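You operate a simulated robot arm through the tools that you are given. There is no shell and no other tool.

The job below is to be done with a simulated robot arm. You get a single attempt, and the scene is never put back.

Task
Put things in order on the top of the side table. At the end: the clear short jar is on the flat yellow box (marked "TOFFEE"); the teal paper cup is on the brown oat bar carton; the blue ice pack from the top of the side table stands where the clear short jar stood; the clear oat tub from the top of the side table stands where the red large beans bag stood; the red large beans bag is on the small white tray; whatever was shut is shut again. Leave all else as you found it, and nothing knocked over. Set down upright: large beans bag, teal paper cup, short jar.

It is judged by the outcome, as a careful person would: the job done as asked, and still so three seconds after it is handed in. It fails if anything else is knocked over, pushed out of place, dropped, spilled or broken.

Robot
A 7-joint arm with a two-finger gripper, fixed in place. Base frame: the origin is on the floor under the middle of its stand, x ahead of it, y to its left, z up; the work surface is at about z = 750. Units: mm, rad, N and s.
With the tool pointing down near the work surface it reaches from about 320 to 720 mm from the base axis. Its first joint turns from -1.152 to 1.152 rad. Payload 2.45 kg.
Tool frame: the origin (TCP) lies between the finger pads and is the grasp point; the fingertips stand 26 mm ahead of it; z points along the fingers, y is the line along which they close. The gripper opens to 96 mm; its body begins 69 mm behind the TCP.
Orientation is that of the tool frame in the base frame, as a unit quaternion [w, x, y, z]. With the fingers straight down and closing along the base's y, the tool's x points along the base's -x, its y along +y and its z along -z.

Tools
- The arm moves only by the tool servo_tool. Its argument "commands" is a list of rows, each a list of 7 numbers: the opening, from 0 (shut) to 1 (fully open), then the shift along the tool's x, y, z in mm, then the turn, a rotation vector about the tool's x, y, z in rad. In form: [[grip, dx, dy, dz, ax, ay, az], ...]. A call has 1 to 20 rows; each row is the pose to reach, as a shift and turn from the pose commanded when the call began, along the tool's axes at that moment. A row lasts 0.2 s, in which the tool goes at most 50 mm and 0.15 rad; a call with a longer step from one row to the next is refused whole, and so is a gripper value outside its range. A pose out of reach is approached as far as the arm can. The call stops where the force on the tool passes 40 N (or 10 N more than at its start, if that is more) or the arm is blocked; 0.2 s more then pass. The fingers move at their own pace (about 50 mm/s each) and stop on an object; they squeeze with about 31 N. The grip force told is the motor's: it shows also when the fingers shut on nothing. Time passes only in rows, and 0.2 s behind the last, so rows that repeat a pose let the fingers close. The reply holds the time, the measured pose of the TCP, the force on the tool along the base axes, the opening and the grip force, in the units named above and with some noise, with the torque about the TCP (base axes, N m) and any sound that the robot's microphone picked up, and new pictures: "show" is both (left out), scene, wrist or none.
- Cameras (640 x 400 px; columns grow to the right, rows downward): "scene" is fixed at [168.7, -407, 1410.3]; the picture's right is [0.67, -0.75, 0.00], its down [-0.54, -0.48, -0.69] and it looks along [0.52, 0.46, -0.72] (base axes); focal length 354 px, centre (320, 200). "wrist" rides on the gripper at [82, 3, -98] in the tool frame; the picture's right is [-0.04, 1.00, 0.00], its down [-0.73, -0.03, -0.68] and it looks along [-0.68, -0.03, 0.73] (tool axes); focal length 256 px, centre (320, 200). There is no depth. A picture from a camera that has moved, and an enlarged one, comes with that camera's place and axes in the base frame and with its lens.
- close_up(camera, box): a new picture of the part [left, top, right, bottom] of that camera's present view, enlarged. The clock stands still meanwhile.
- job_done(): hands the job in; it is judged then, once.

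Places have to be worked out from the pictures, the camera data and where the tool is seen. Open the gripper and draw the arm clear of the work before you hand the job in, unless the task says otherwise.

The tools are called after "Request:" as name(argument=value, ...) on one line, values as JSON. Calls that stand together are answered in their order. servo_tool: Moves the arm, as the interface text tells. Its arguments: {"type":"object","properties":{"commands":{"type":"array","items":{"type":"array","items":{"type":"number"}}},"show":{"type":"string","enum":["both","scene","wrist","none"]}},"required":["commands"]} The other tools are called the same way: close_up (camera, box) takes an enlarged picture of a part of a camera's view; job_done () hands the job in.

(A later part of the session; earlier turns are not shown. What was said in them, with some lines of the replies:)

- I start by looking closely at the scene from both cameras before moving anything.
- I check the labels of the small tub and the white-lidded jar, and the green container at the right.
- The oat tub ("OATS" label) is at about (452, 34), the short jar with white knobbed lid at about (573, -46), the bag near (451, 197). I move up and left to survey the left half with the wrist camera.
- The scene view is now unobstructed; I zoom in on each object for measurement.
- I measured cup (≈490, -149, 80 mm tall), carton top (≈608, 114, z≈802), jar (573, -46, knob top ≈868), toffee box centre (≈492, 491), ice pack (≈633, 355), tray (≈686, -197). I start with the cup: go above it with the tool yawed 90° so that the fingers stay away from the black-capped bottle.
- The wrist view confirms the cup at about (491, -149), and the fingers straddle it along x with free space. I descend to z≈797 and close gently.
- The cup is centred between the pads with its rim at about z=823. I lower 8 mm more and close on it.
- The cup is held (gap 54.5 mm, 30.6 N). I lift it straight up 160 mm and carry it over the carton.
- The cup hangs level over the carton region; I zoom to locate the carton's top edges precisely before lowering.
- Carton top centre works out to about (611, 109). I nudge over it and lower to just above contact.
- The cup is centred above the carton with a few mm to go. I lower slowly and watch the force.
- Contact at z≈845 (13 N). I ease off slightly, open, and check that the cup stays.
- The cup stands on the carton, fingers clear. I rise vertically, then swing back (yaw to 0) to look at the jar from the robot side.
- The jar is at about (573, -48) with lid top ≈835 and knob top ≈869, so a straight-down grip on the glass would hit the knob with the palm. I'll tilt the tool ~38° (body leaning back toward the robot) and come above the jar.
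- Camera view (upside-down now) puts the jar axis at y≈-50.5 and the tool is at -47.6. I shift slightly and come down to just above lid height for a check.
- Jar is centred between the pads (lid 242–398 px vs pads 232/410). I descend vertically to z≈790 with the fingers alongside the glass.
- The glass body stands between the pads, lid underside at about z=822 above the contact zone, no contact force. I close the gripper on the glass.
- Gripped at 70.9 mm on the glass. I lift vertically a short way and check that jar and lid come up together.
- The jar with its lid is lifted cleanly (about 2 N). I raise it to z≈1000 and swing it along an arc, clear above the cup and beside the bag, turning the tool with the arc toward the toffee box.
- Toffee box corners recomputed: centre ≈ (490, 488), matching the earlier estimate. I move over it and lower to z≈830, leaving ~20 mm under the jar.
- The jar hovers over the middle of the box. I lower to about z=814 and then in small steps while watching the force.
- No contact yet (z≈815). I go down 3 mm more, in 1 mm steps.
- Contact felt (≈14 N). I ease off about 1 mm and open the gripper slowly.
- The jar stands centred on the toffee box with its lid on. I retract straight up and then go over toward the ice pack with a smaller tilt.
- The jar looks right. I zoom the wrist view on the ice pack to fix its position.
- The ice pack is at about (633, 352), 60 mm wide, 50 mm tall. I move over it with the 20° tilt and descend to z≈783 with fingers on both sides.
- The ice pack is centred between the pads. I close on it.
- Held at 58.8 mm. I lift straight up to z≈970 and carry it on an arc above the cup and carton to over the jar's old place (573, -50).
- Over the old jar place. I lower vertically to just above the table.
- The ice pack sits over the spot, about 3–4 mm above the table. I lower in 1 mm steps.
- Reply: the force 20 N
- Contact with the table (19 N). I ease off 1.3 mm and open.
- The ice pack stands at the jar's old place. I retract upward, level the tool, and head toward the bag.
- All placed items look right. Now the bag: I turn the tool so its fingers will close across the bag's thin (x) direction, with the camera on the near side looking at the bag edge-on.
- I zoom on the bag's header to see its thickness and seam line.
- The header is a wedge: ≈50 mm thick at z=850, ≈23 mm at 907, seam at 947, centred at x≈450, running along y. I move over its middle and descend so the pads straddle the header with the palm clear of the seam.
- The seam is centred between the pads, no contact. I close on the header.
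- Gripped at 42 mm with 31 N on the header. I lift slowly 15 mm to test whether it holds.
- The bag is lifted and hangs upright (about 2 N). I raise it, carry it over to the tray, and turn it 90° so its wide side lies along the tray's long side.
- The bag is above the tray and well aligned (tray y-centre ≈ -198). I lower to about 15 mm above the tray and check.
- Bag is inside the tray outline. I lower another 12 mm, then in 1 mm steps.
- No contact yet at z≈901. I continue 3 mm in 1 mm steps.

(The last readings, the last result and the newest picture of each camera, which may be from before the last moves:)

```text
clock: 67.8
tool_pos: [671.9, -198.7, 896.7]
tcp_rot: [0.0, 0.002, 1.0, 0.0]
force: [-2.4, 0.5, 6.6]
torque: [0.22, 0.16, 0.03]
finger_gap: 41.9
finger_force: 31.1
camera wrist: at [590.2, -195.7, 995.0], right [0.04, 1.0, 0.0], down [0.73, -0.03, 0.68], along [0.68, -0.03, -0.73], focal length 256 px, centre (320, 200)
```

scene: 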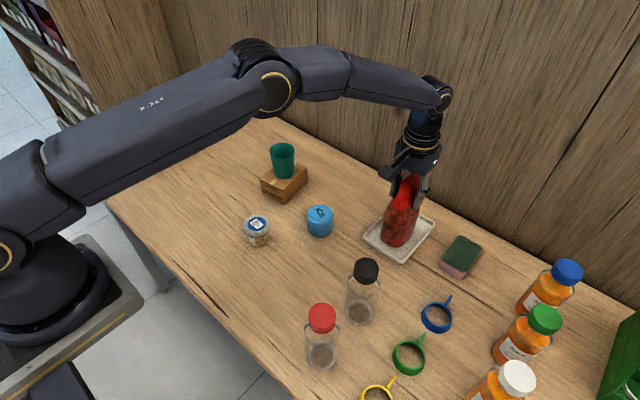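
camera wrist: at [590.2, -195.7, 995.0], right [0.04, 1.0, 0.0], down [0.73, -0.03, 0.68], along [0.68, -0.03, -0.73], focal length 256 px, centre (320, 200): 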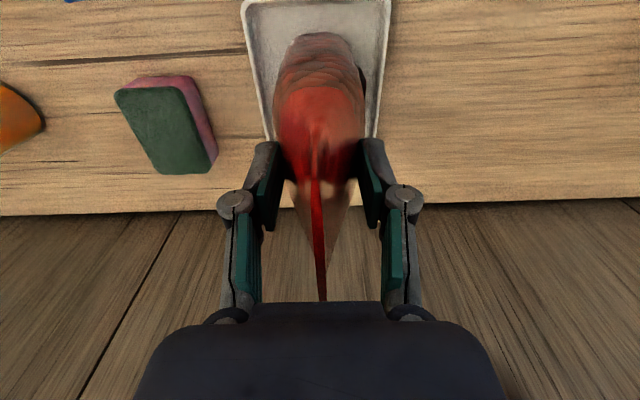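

Contact with the tray (~9 N). I open slowly and let the bag settle.

Request:
servo_tool(commands=[[0.1, 0, 0, 0, 0, 0, 0], [0.4, 0, 0, 0, 0, 0, 0], [0.5, 0, 0, 0, 0, 0, 0], [0.6, 0, 0, 0, 0, 0, 0], [0.75, 0, 0, 0, 0, 0, 0], [0.9, 0, 0, 0, 0, 0, 0], [1, 0, 0, 0, 0, 0, 0], [1, 0, 0, 0, 0, 0, 0], [1, 0, 0, 0, 0, 0, 0]])

Request:
close_up(camera="scene", box=[320, 120, 480, 280])

```text
clock: 69.8
tool_pos: [670.5, -198.5, 895.8]
tcp_rot: [-0.001, 0.001, 1.0, 0.0]
force: [-0.2, 0.1, -0.2]
torque: [0.02, 0.06, 0.01]
finger_gap: 96.2
finger_force: 0.0
camera wrist: at [590.2, -195.6, 994.3], right [0.04, 1.0, 0.0], down [0.73, -0.03, 0.68], along [0.68, -0.03, -0.74], focal length 256 px, centre (320, 200)
```

scene: 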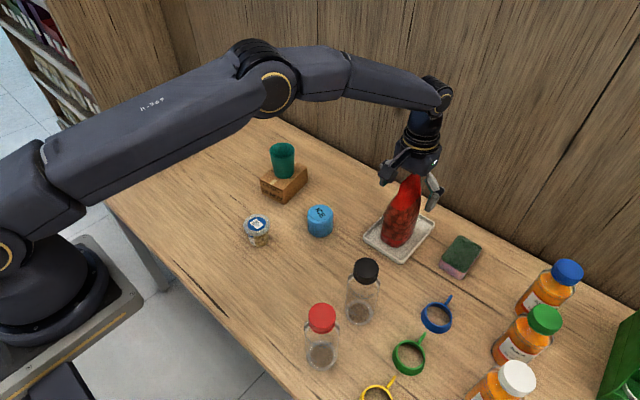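
wrist: 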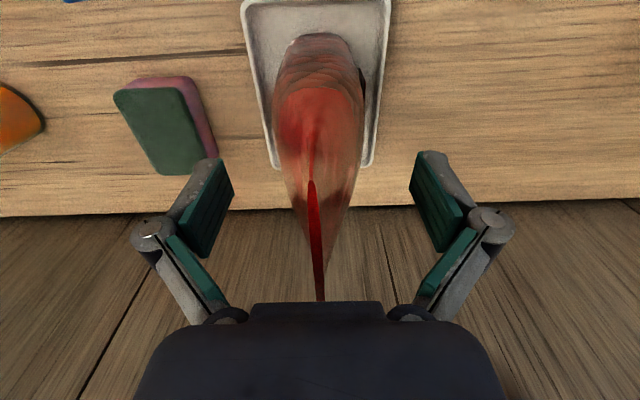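

```text
2.50 times, centred on (400, 200) of scene
camera zoom: at [168.7, -407.0, 1410.3], right [0.67, -0.75, 0.0], down [-0.54, -0.48, -0.69], along [0.52, 0.46, -0.72], focal length 884 px, centre (120, 200)
```

zoom: 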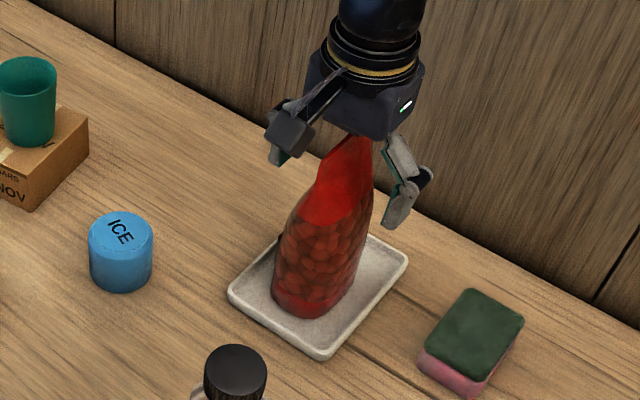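

The bag stands upright in the tray. I rise clear of it and go over to the oat tub for a closer look.

Request:
servo_tool(commands=[[1, 0, 0, -20, 0, 0, 0], [1, 0, 0, -55, 0, 0, 0], [1, 0, 0, -95, 0, 0, 0], [1, 0, 0, -125, 0, 0, 0], [1, 25, 27, -125, 0, 0, 0], [1, 53, 57, -125, 0, 0, 0], [1, 81, 87, -125, 0, 0, 0], [1, 109, 117, -125, 0, 0, 0], [1, 137, 147, -120, 0, 0, 0], [1, 165, 177, -105, 0, 0, 0], [1, 193, 206, -75, 0, 0, 0], [1, 210, 225, -40, 0, 0, 0], [1, 218, 232.5, 0, 0, 0, 0], [1, 218, 232.5, 25, 0, 0, 0], [1, 218, 232.5, 35, 0, 0, 0], [1, 218, 232.5, 35, 0, 0, 0]])

Request:
close_up(camera="wrist", box=[230, 50, 410, 220])

Request:
close_up(camera="scene", box=[200, 180, 320, 260])

```text
refused: row 11 steps farther than a row can; nothing moved
```

```text
2.35 times, centred on (320, 135) of wrist
camera zoom: at [590.2, -195.6, 994.3], right [0.04, 1.0, 0.0], down [0.73, -0.03, 0.68], along [0.68, -0.03, -0.74], focal length 602 px, centre (320, 353)
```

zoom: 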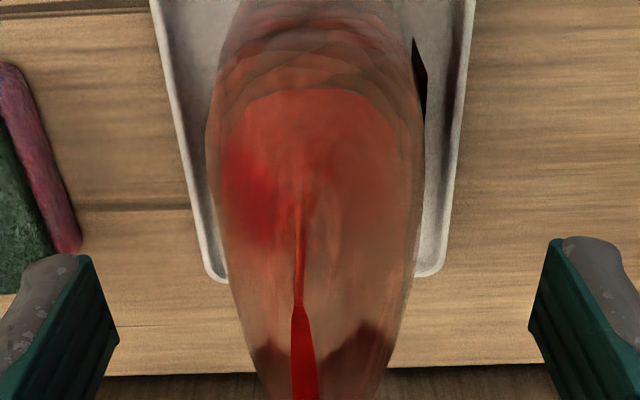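

```text
5.00 times, centred on (260, 220) of scene
camera zoom: at [168.7, -407.0, 1410.3], right [0.67, -0.75, 0.0], down [-0.54, -0.48, -0.69], along [0.52, 0.46, -0.72], focal length 1768 px, centre (620, 100)
```

zoom: 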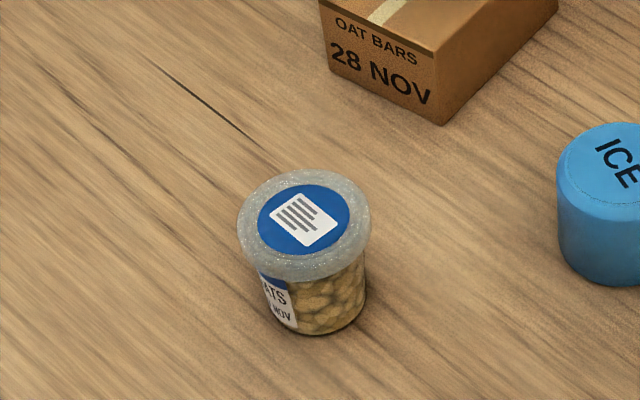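

One row was too long, so nothing moved. The zoom shows the tub: lid about 59 mm wide at z≈799–807, body about 47 mm wide below it. I redo the move with smaller steps.

Request:
servo_tool(commands=[[1, 0, 0, -20, 0, 0, 0], [1, 0, 0, -55, 0, 0, 0], [1, 0, 0, -95, 0, 0, 0], [1, 0, 0, -125, 0, 0, 0], [1, 20, 21, -125, 0, 0, 0], [1, 45, 48, -125, 0, 0, 0], [1, 72, 77, -125, 0, 0, 0], [1, 99, 106, -125, 0, 0, 0], [1, 126, 135, -120, 0, 0, 0], [1, 153, 164, -108, 0, 0, 0], [1, 178, 190, -88, 0, 0, 0], [1, 200, 213, -58, 0, 0, 0], [1, 214, 228, -20, 0, 0, 0], [1, 218, 232.5, 15, 0, 0, 0], [1, 218, 232.5, 35, 0, 0, 0], [1, 218, 232.5, 35, 0, 0, 0]])

Request:
close_up(camera="wrist", box=[230, 50, 410, 220])

Request:
close_up(camera="scene", box=[320, 120, 480, 280])

```text
clock: 73.2
tool_pos: [453.7, 32.7, 860.4]
tcp_rot: [-0.001, 0.0, 1.0, -0.001]
force: [-0.2, -0.6, 0.9]
torque: [-0.02, 0.01, 0.01]
finger_gap: 95.8
finger_force: 0.1
camera wrist: at [372.7, 36.0, 958.8], right [0.04, 1.0, 0.0], down [0.73, -0.03, 0.68], along [0.68, -0.03, -0.74], focal length 256 px, centre (320, 200)
```

scene: 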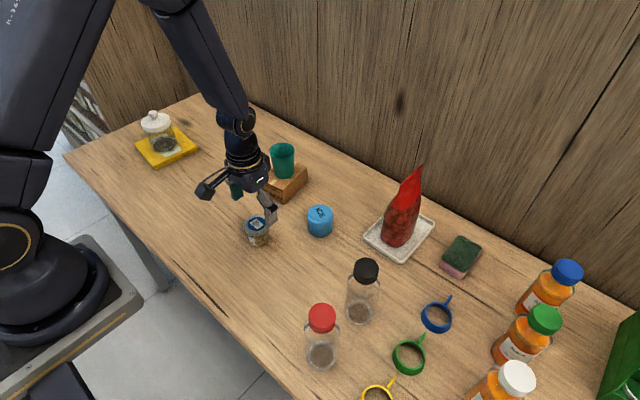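
wrist: 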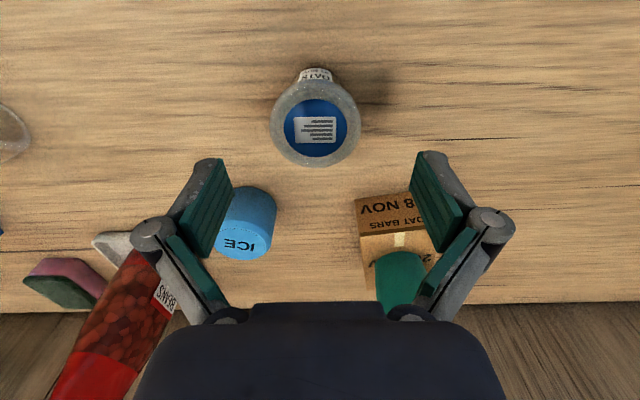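

```text
2.35 times, centred on (320, 135) of wrist
camera zoom: at [372.7, 36.0, 958.8], right [0.04, 1.0, 0.0], down [0.73, -0.03, 0.68], along [0.68, -0.03, -0.74], focal length 602 px, centre (320, 353)
```

zoom: 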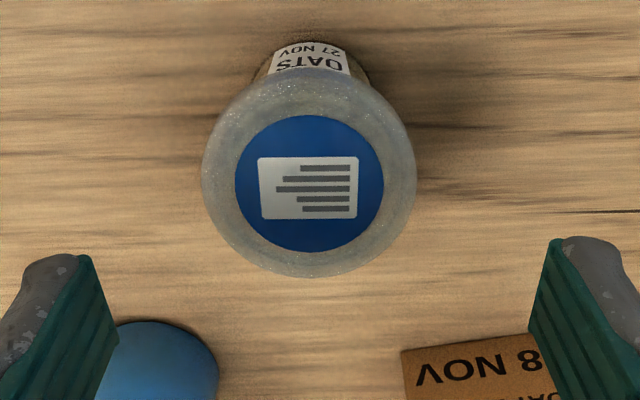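

```text
2.50 times, centred on (400, 200) of scene
camera zoom: at [168.7, -407.0, 1410.3], right [0.67, -0.75, 0.0], down [-0.54, -0.48, -0.69], along [0.52, 0.46, -0.72], focal length 884 px, centre (120, 200)
```

zoom: 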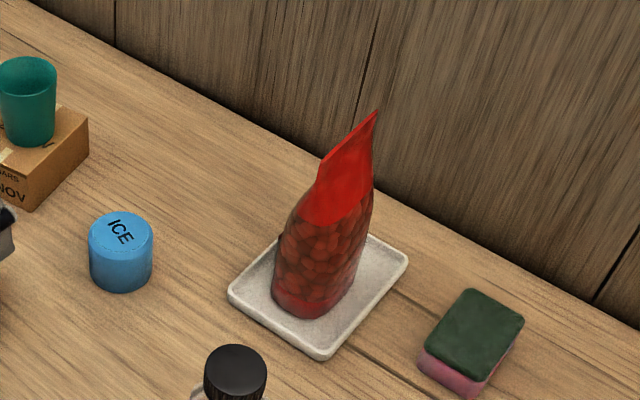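

The bag stands steady in the tray. The tub's axis is at about (452.5, 30); I descend over it to z≈783 so that the pads are beside the body below the lid.

Request:
servo_tool(commands=[[1, 0.6, -1.5, 20, 0, 0, 0], [1, 1.2, -2.7, 40, 0, 0, 0], [1, 1.2, -2.7, 60, 0, 0, 0], [1, 1.2, -2.7, 72, 0, 0, 0], [1, 1.2, -2.7, 77.4, 0, 0, 0], [1, 1.2, -2.7, 77.4, 0, 0, 0]])

Request:
close_up(camera="scene", box=[200, 160, 320, 260])

```text
clock: 74.6
tool_pos: [452.2, 32.5, 782.3]
tcp_rot: [-0.001, 0.001, 1.0, 0.0]
force: [-0.4, -0.9, 0.2]
torque: [0.02, 0.0, -0.02]
finger_gap: 95.9
finger_force: 0.1
camera wrist: at [371.9, 35.1, 881.4], right [0.04, 1.0, 0.0], down [0.73, -0.03, 0.68], along [0.68, -0.03, -0.73], focal length 256 px, centre (320, 200)
```

scene: 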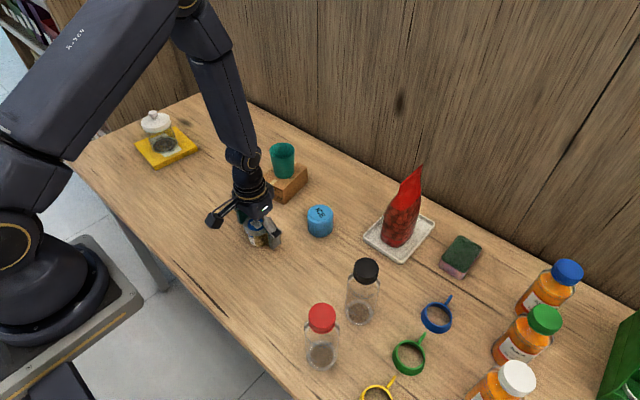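
wrist: 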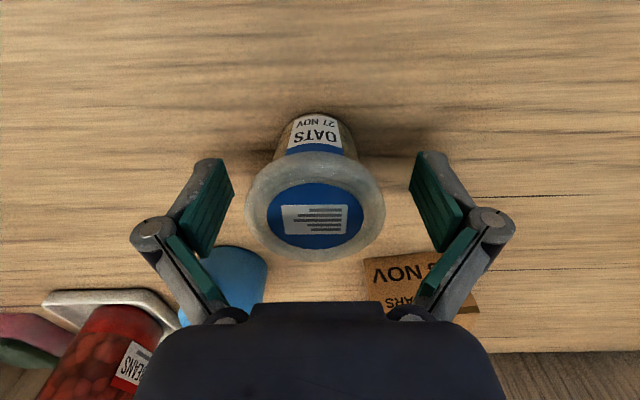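

```text
4.00 times, centred on (260, 210) of scene
camera zoom: at [168.7, -407.0, 1410.3], right [0.67, -0.75, 0.0], down [-0.54, -0.48, -0.69], along [0.52, 0.46, -0.72], focal length 1415 px, centre (560, 160)
```

zoom: 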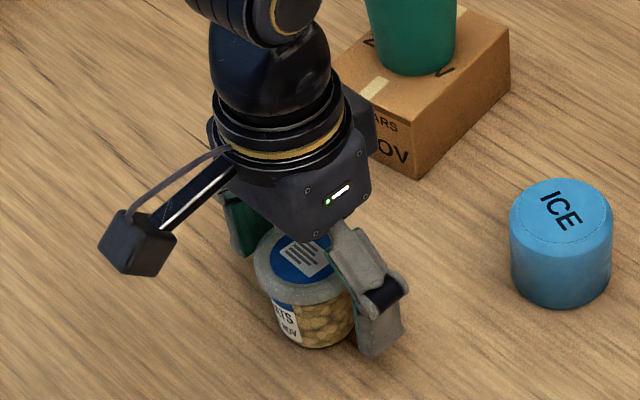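

The tub is ~2.5 mm off toward −y from the tool centre; I correct that and close gently on the body.

Request:
servo_tool(commands=[[1, 0, -2.5, 0, 0, 0, 0], [0.85, 0, -2.5, 0, 0, 0, 0], [0.7, 0, -2.5, 0, 0, 0, 0], [0.6, 0, -2.5, 0, 0, 0, 0], [0.5, 0, -2.5, 0, 0, 0, 0], [0.4, 0, -2.5, 0, 0, 0, 0], [0.35, 0, -2.5, 0, 0, 0, 0], [0.35, 0, -2.5, 0, 0, 0, 0], [0.35, 0, -2.5, 0, 0, 0, 0]])

Request:
close_up(camera="wrist", box=[200, 90, 440, 320])

Request:
close_up(camera="scene", box=[200, 160, 320, 260])

```text
clock: 76.6
tool_pos: [452.0, 29.6, 782.2]
tcp_rot: [-0.002, 0.0, 1.0, 0.0]
force: [0.8, 0.4, 0.0]
torque: [-0.02, 0.0, -0.02]
finger_gap: 49.3
finger_force: 31.0
camera wrist: at [371.6, 32.5, 881.4], right [0.04, 1.0, 0.0], down [0.73, -0.03, 0.68], along [0.68, -0.03, -0.74], focal length 256 px, centre (320, 200)
```

scene: 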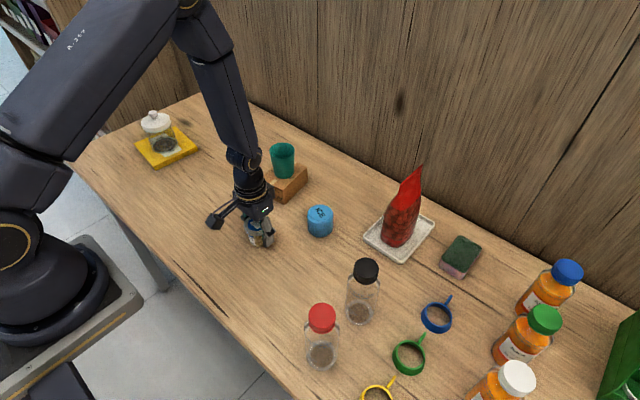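
wrist: 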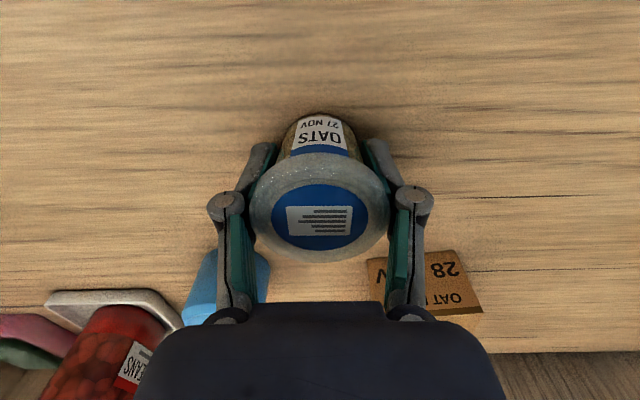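

```text
1.74 times, centred on (320, 205) of wrist
camera zoom: at [371.6, 32.5, 881.4], right [0.04, 1.0, 0.0], down [0.73, -0.03, 0.68], along [0.68, -0.03, -0.74], focal length 445 px, centre (320, 191)
```

zoom: 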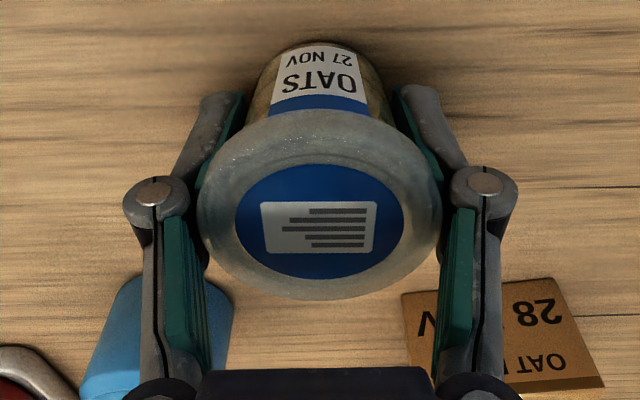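

```text
4.00 times, centred on (260, 210) of scene
camera zoom: at [168.7, -407.0, 1410.3], right [0.67, -0.75, 0.0], down [-0.54, -0.48, -0.69], along [0.52, 0.46, -0.72], focal length 1415 px, centre (560, 160)
```

zoom: 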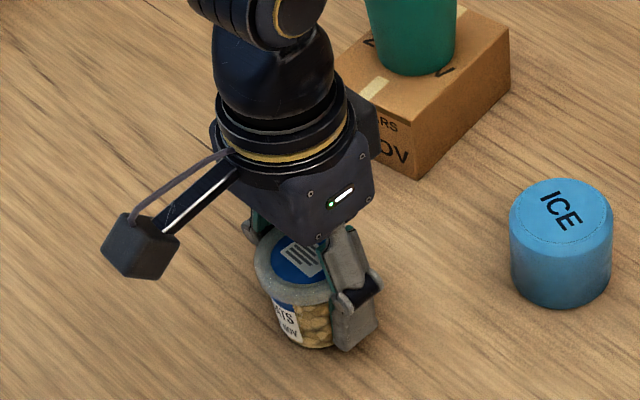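

The fingers closed at 49.3 mm — on the body, with the lid free above. I lift and carry the tub to the bag's old place (450.5, 189.5).

Request:
servo_tool(commands=[[0.35, 0, 0, -8, 0, 0, 0], [0.35, 0, 0, -30, 0, 0, 0], [0.35, 0, 0, -60, 0, 0, 0], [0.35, 0.4, 30, -65, 0, 0, 0], [0.35, 0.8, 65, -65, 0, 0, 0], [0.35, 1.1, 100, -65, 0, 0, 0], [0.35, 1.4, 135, -65, 0, 0, 0], [0.35, 1.5, 154, -65, 0, 0, 0], [0.35, 1.5, 160, -60, 0, 0, 0], [0.35, 1.5, 160, -40, 0, 0, 0], [0.35, 1.5, 160, -20, 0, 0, 0], [0.35, 1.5, 160, -8, 0, 0, 0], [0.35, 1.5, 160, -8, 0, 0, 0]])

Request:
close_up(camera="scene", box=[140, 140, 280, 250])

```text
clock: 79.4
tool_pos: [452.0, 188.7, 791.5]
tcp_rot: [-0.001, 0.001, 1.0, -0.001]
force: [0.5, 0.0, -1.2]
torque: [0.04, 0.0, 0.04]
finger_gap: 49.3
finger_force: 30.8
camera wrist: at [370.9, 191.7, 889.5], right [0.04, 1.0, 0.0], down [0.73, -0.03, 0.68], along [0.68, -0.03, -0.73], focal length 256 px, centre (320, 200)
```

scene: 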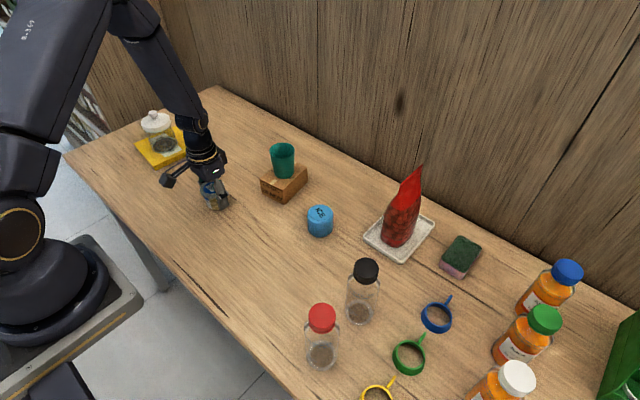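
wrist: 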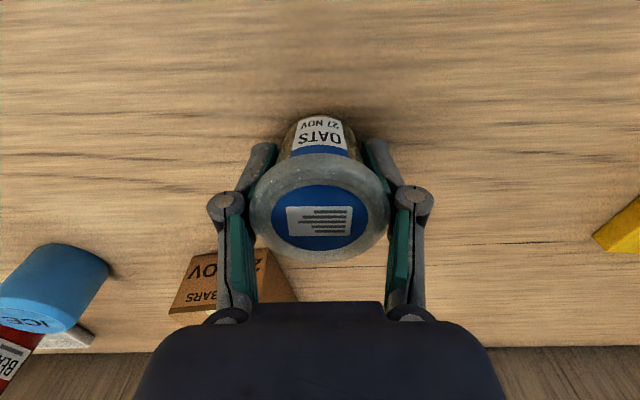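

```text
3.64 times, centred on (210, 195) of scene
camera zoom: at [168.7, -407.0, 1410.3], right [0.67, -0.75, 0.0], down [-0.54, -0.48, -0.69], along [0.52, 0.46, -0.72], focal length 1286 px, centre (720, 218)
```

zoom: 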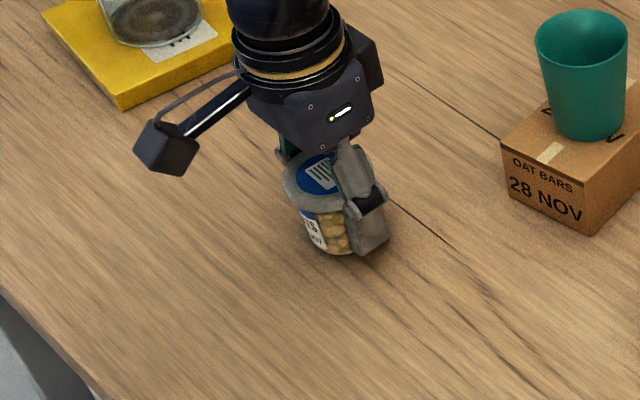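

The tub is above the bag's former spot. I lower the last ~8–9 mm slowly.

Request:
servo_tool(commands=[[0.35, 0.5, 0.3, 3, 0, 0, 0], [0.35, 0.5, 0.3, 5, 0, 0, 0], [0.35, 0.5, 0.3, 6, 0, 0, 0], [0.35, 0.5, 0.3, 7, 0, 0, 0], [0.35, 0.5, 0.3, 8, 0, 0, 0], [0.35, 0.5, 0.3, 8, 0, 0, 0]], show="none")

```text
clock: 80.8
tool_pos: [450.1, 190.1, 783.0]
tcp_rot: [-0.002, 0.002, 1.0, 0.0]
force: [-0.2, -0.5, -0.8]
torque: [0.01, 0.0, 0.02]
finger_gap: 49.2
finger_force: 30.9
```

Request:
servo_tool(commands=[[0.35, 0, 0, 0.7, 0, 0, 0], [0.35, 0, 0, 1.4, 0, 0, 0], [0.35, 0, 0, 1.4, 0, 0, 0]], show="none")

```text
clock: 81.6
tool_pos: [450.2, 189.6, 782.8]
tcp_rot: [-0.001, 0.001, 1.0, 0.0]
force: [-0.7, 0.6, 0.4]
torque: [-0.03, -0.03, 0.0]
finger_gap: 49.2
finger_force: 31.2
```

Force is just starting to change; one more millimetre down.

Request:
servo_tool(commands=[[0.35, 0, 0, 0.6, 0, 0, 0], [0.35, 0, 0, 1.2, 0, 0, 0], [0.35, 0, 0, 1.2, 0, 0, 0]], show="none")

```text
clock: 82.4
tool_pos: [450.5, 188.9, 781.5]
tcp_rot: [0.0, 0.001, 1.0, -0.001]
force: [-3.3, -1.0, 17.2]
torque: [-0.03, 0.1, 0.02]
finger_gap: 49.0
finger_force: 30.9
```

Firm contact with the table (17 N). I ease off 1 mm, open, and let the tub settle.

Request:
servo_tool(commands=[[0.35, 0, 0, -0.9, 0, 0, 0], [0.5, 0, 0, -0.9, 0, 0, 0], [0.6, 0, 0, -0.9, 0, 0, 0], [0.75, 0, 0, -0.9, 0, 0, 0], [0.9, 0, 0, -0.9, 0, 0, 0], [1, 0, 0, -0.9, 0, 0, 0], [1, 0, 0, -0.9, 0, 0, 0], [1, 0, 0, -0.9, 0, 0, 0]], show="wrist")

```text
clock: 84.2
tool_pos: [450.3, 188.6, 782.3]
tcp_rot: [-0.001, 0.0, 1.0, -0.001]
force: [0.0, -0.8, 0.7]
torque: [-0.03, -0.06, 0.01]
finger_gap: 96.1
finger_force: 0.1
camera wrist: at [369.8, 192.1, 880.5], right [0.04, 1.0, 0.0], down [0.73, -0.03, 0.68], along [0.68, -0.03, -0.74], focal length 256 px, centre (320, 200)
```

wrist: 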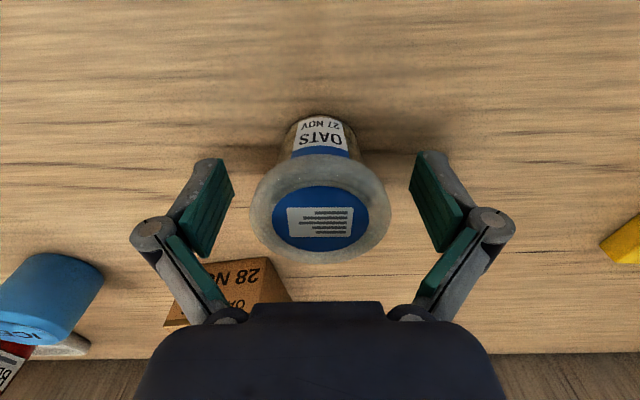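

The tub is down and free. I rise straight up and draw the arm back clear of the work, then inspect the whole scene.

Request:
servo_tool(commands=[[1, 0, 0, -15, 0, 0, 0], [1, 0, 0, -50, 0, 0, 0], [1, 0, 0, -95, 0, 0, 0], [1, 0, 0, -140, 0, 0, 0], [1, 0, 0, -185, 0, 0, 0], [1, 10, 0, -225, 0, 0, 0], [1, 30, 0, -265, 0, 0, 0], [1, 50, 0, -300, 0, 0, 0], [1, 65, 0, -325, 0, 0, 0], [1, 65, 0, -325, 0, 0, 0]])

Request:
close_up(camera="scene", box=[120, 90, 340, 250])

Request:
close_up(camera="scene", box=[290, 150, 640, 400])

```text
clock: 86.4
tool_pos: [386.3, 189.7, 1107.5]
tcp_rot: [-0.001, 0.001, 1.0, 0.0]
force: [0.0, 0.3, 0.0]
torque: [-0.03, 0.02, -0.01]
finger_gap: 96.0
finger_force: 0.0
camera wrist: at [306.5, 192.5, 1206.6], right [0.04, 1.0, 0.0], down [0.73, -0.03, 0.68], along [0.68, -0.03, -0.74], focal length 256 px, centre (320, 200)
```

scene: 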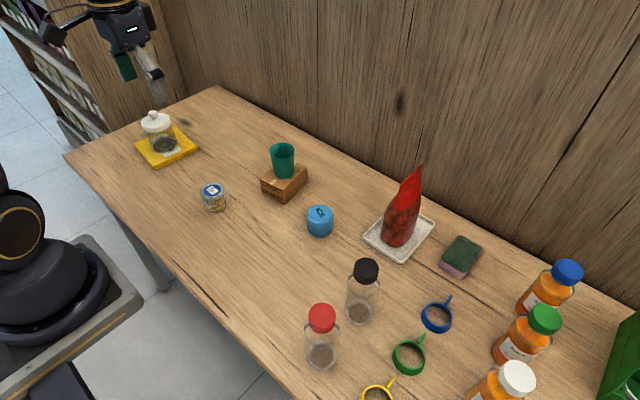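
wrist: 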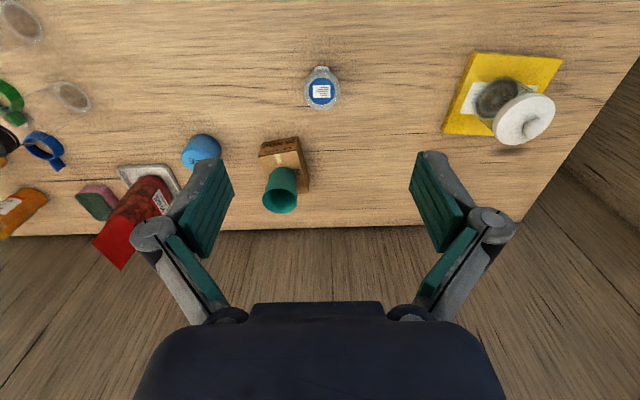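

```text
2.50 times, centred on (230, 170) of scene
camera zoom: at [168.7, -407.0, 1410.3], right [0.67, -0.75, 0.0], down [-0.54, -0.48, -0.69], along [0.52, 0.46, -0.72], focal length 884 px, centre (545, 275)
```

zoom: 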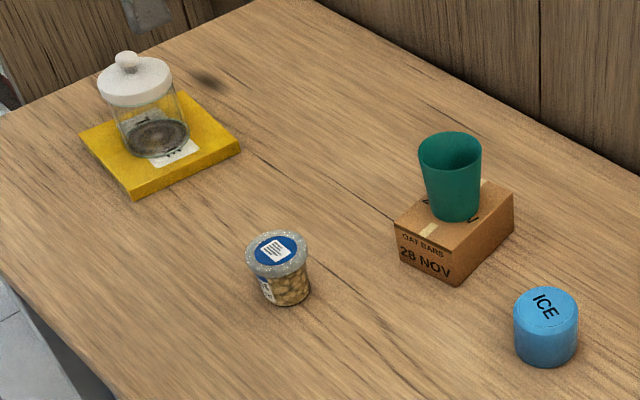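

```text
1.60 times, centred on (465, 275) of scene
camera zoom: at [168.7, -407.0, 1410.3], right [0.67, -0.75, 0.0], down [-0.54, -0.48, -0.69], along [0.52, 0.46, -0.72], focal length 566 px, centre (88, 80)
```

zoom: 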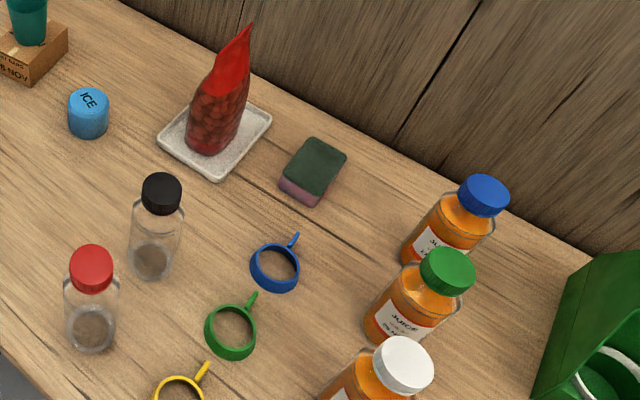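

Everything checks out in the pictures:
- The jar, with its lid on, stands on the toffee box.
- The cup stands upright on the carton.
- The ice pack is on the jar's old spot and the oat tub on the bag's old spot.
- The bag stands upright on the tray.
- Everything else looks undisturbed.

The gripper is open and the arm is clear, so I hand the job in.

Request:
job_done()

```text
The job is handed in.
```

I finished all five moves and handed the job in; the result of the judging has not come back. The last pictures show:

- **Short jar:** upright on the yellow toffee box, lid still on.
- **Teal paper cup:** upright on the oat bar carton.
- **Ice pack:** standing where the short jar stood.
- **Oat tub:** standing where the beans bag stood, lid still on.
- **Beans bag:** upright on the small white tray. I turned it a quarter turn so it fits along the tray's long side.

I opened nothing, and the other items on the table look undisturbed. Before handing in, I opened the gripper and drew the arm clear.
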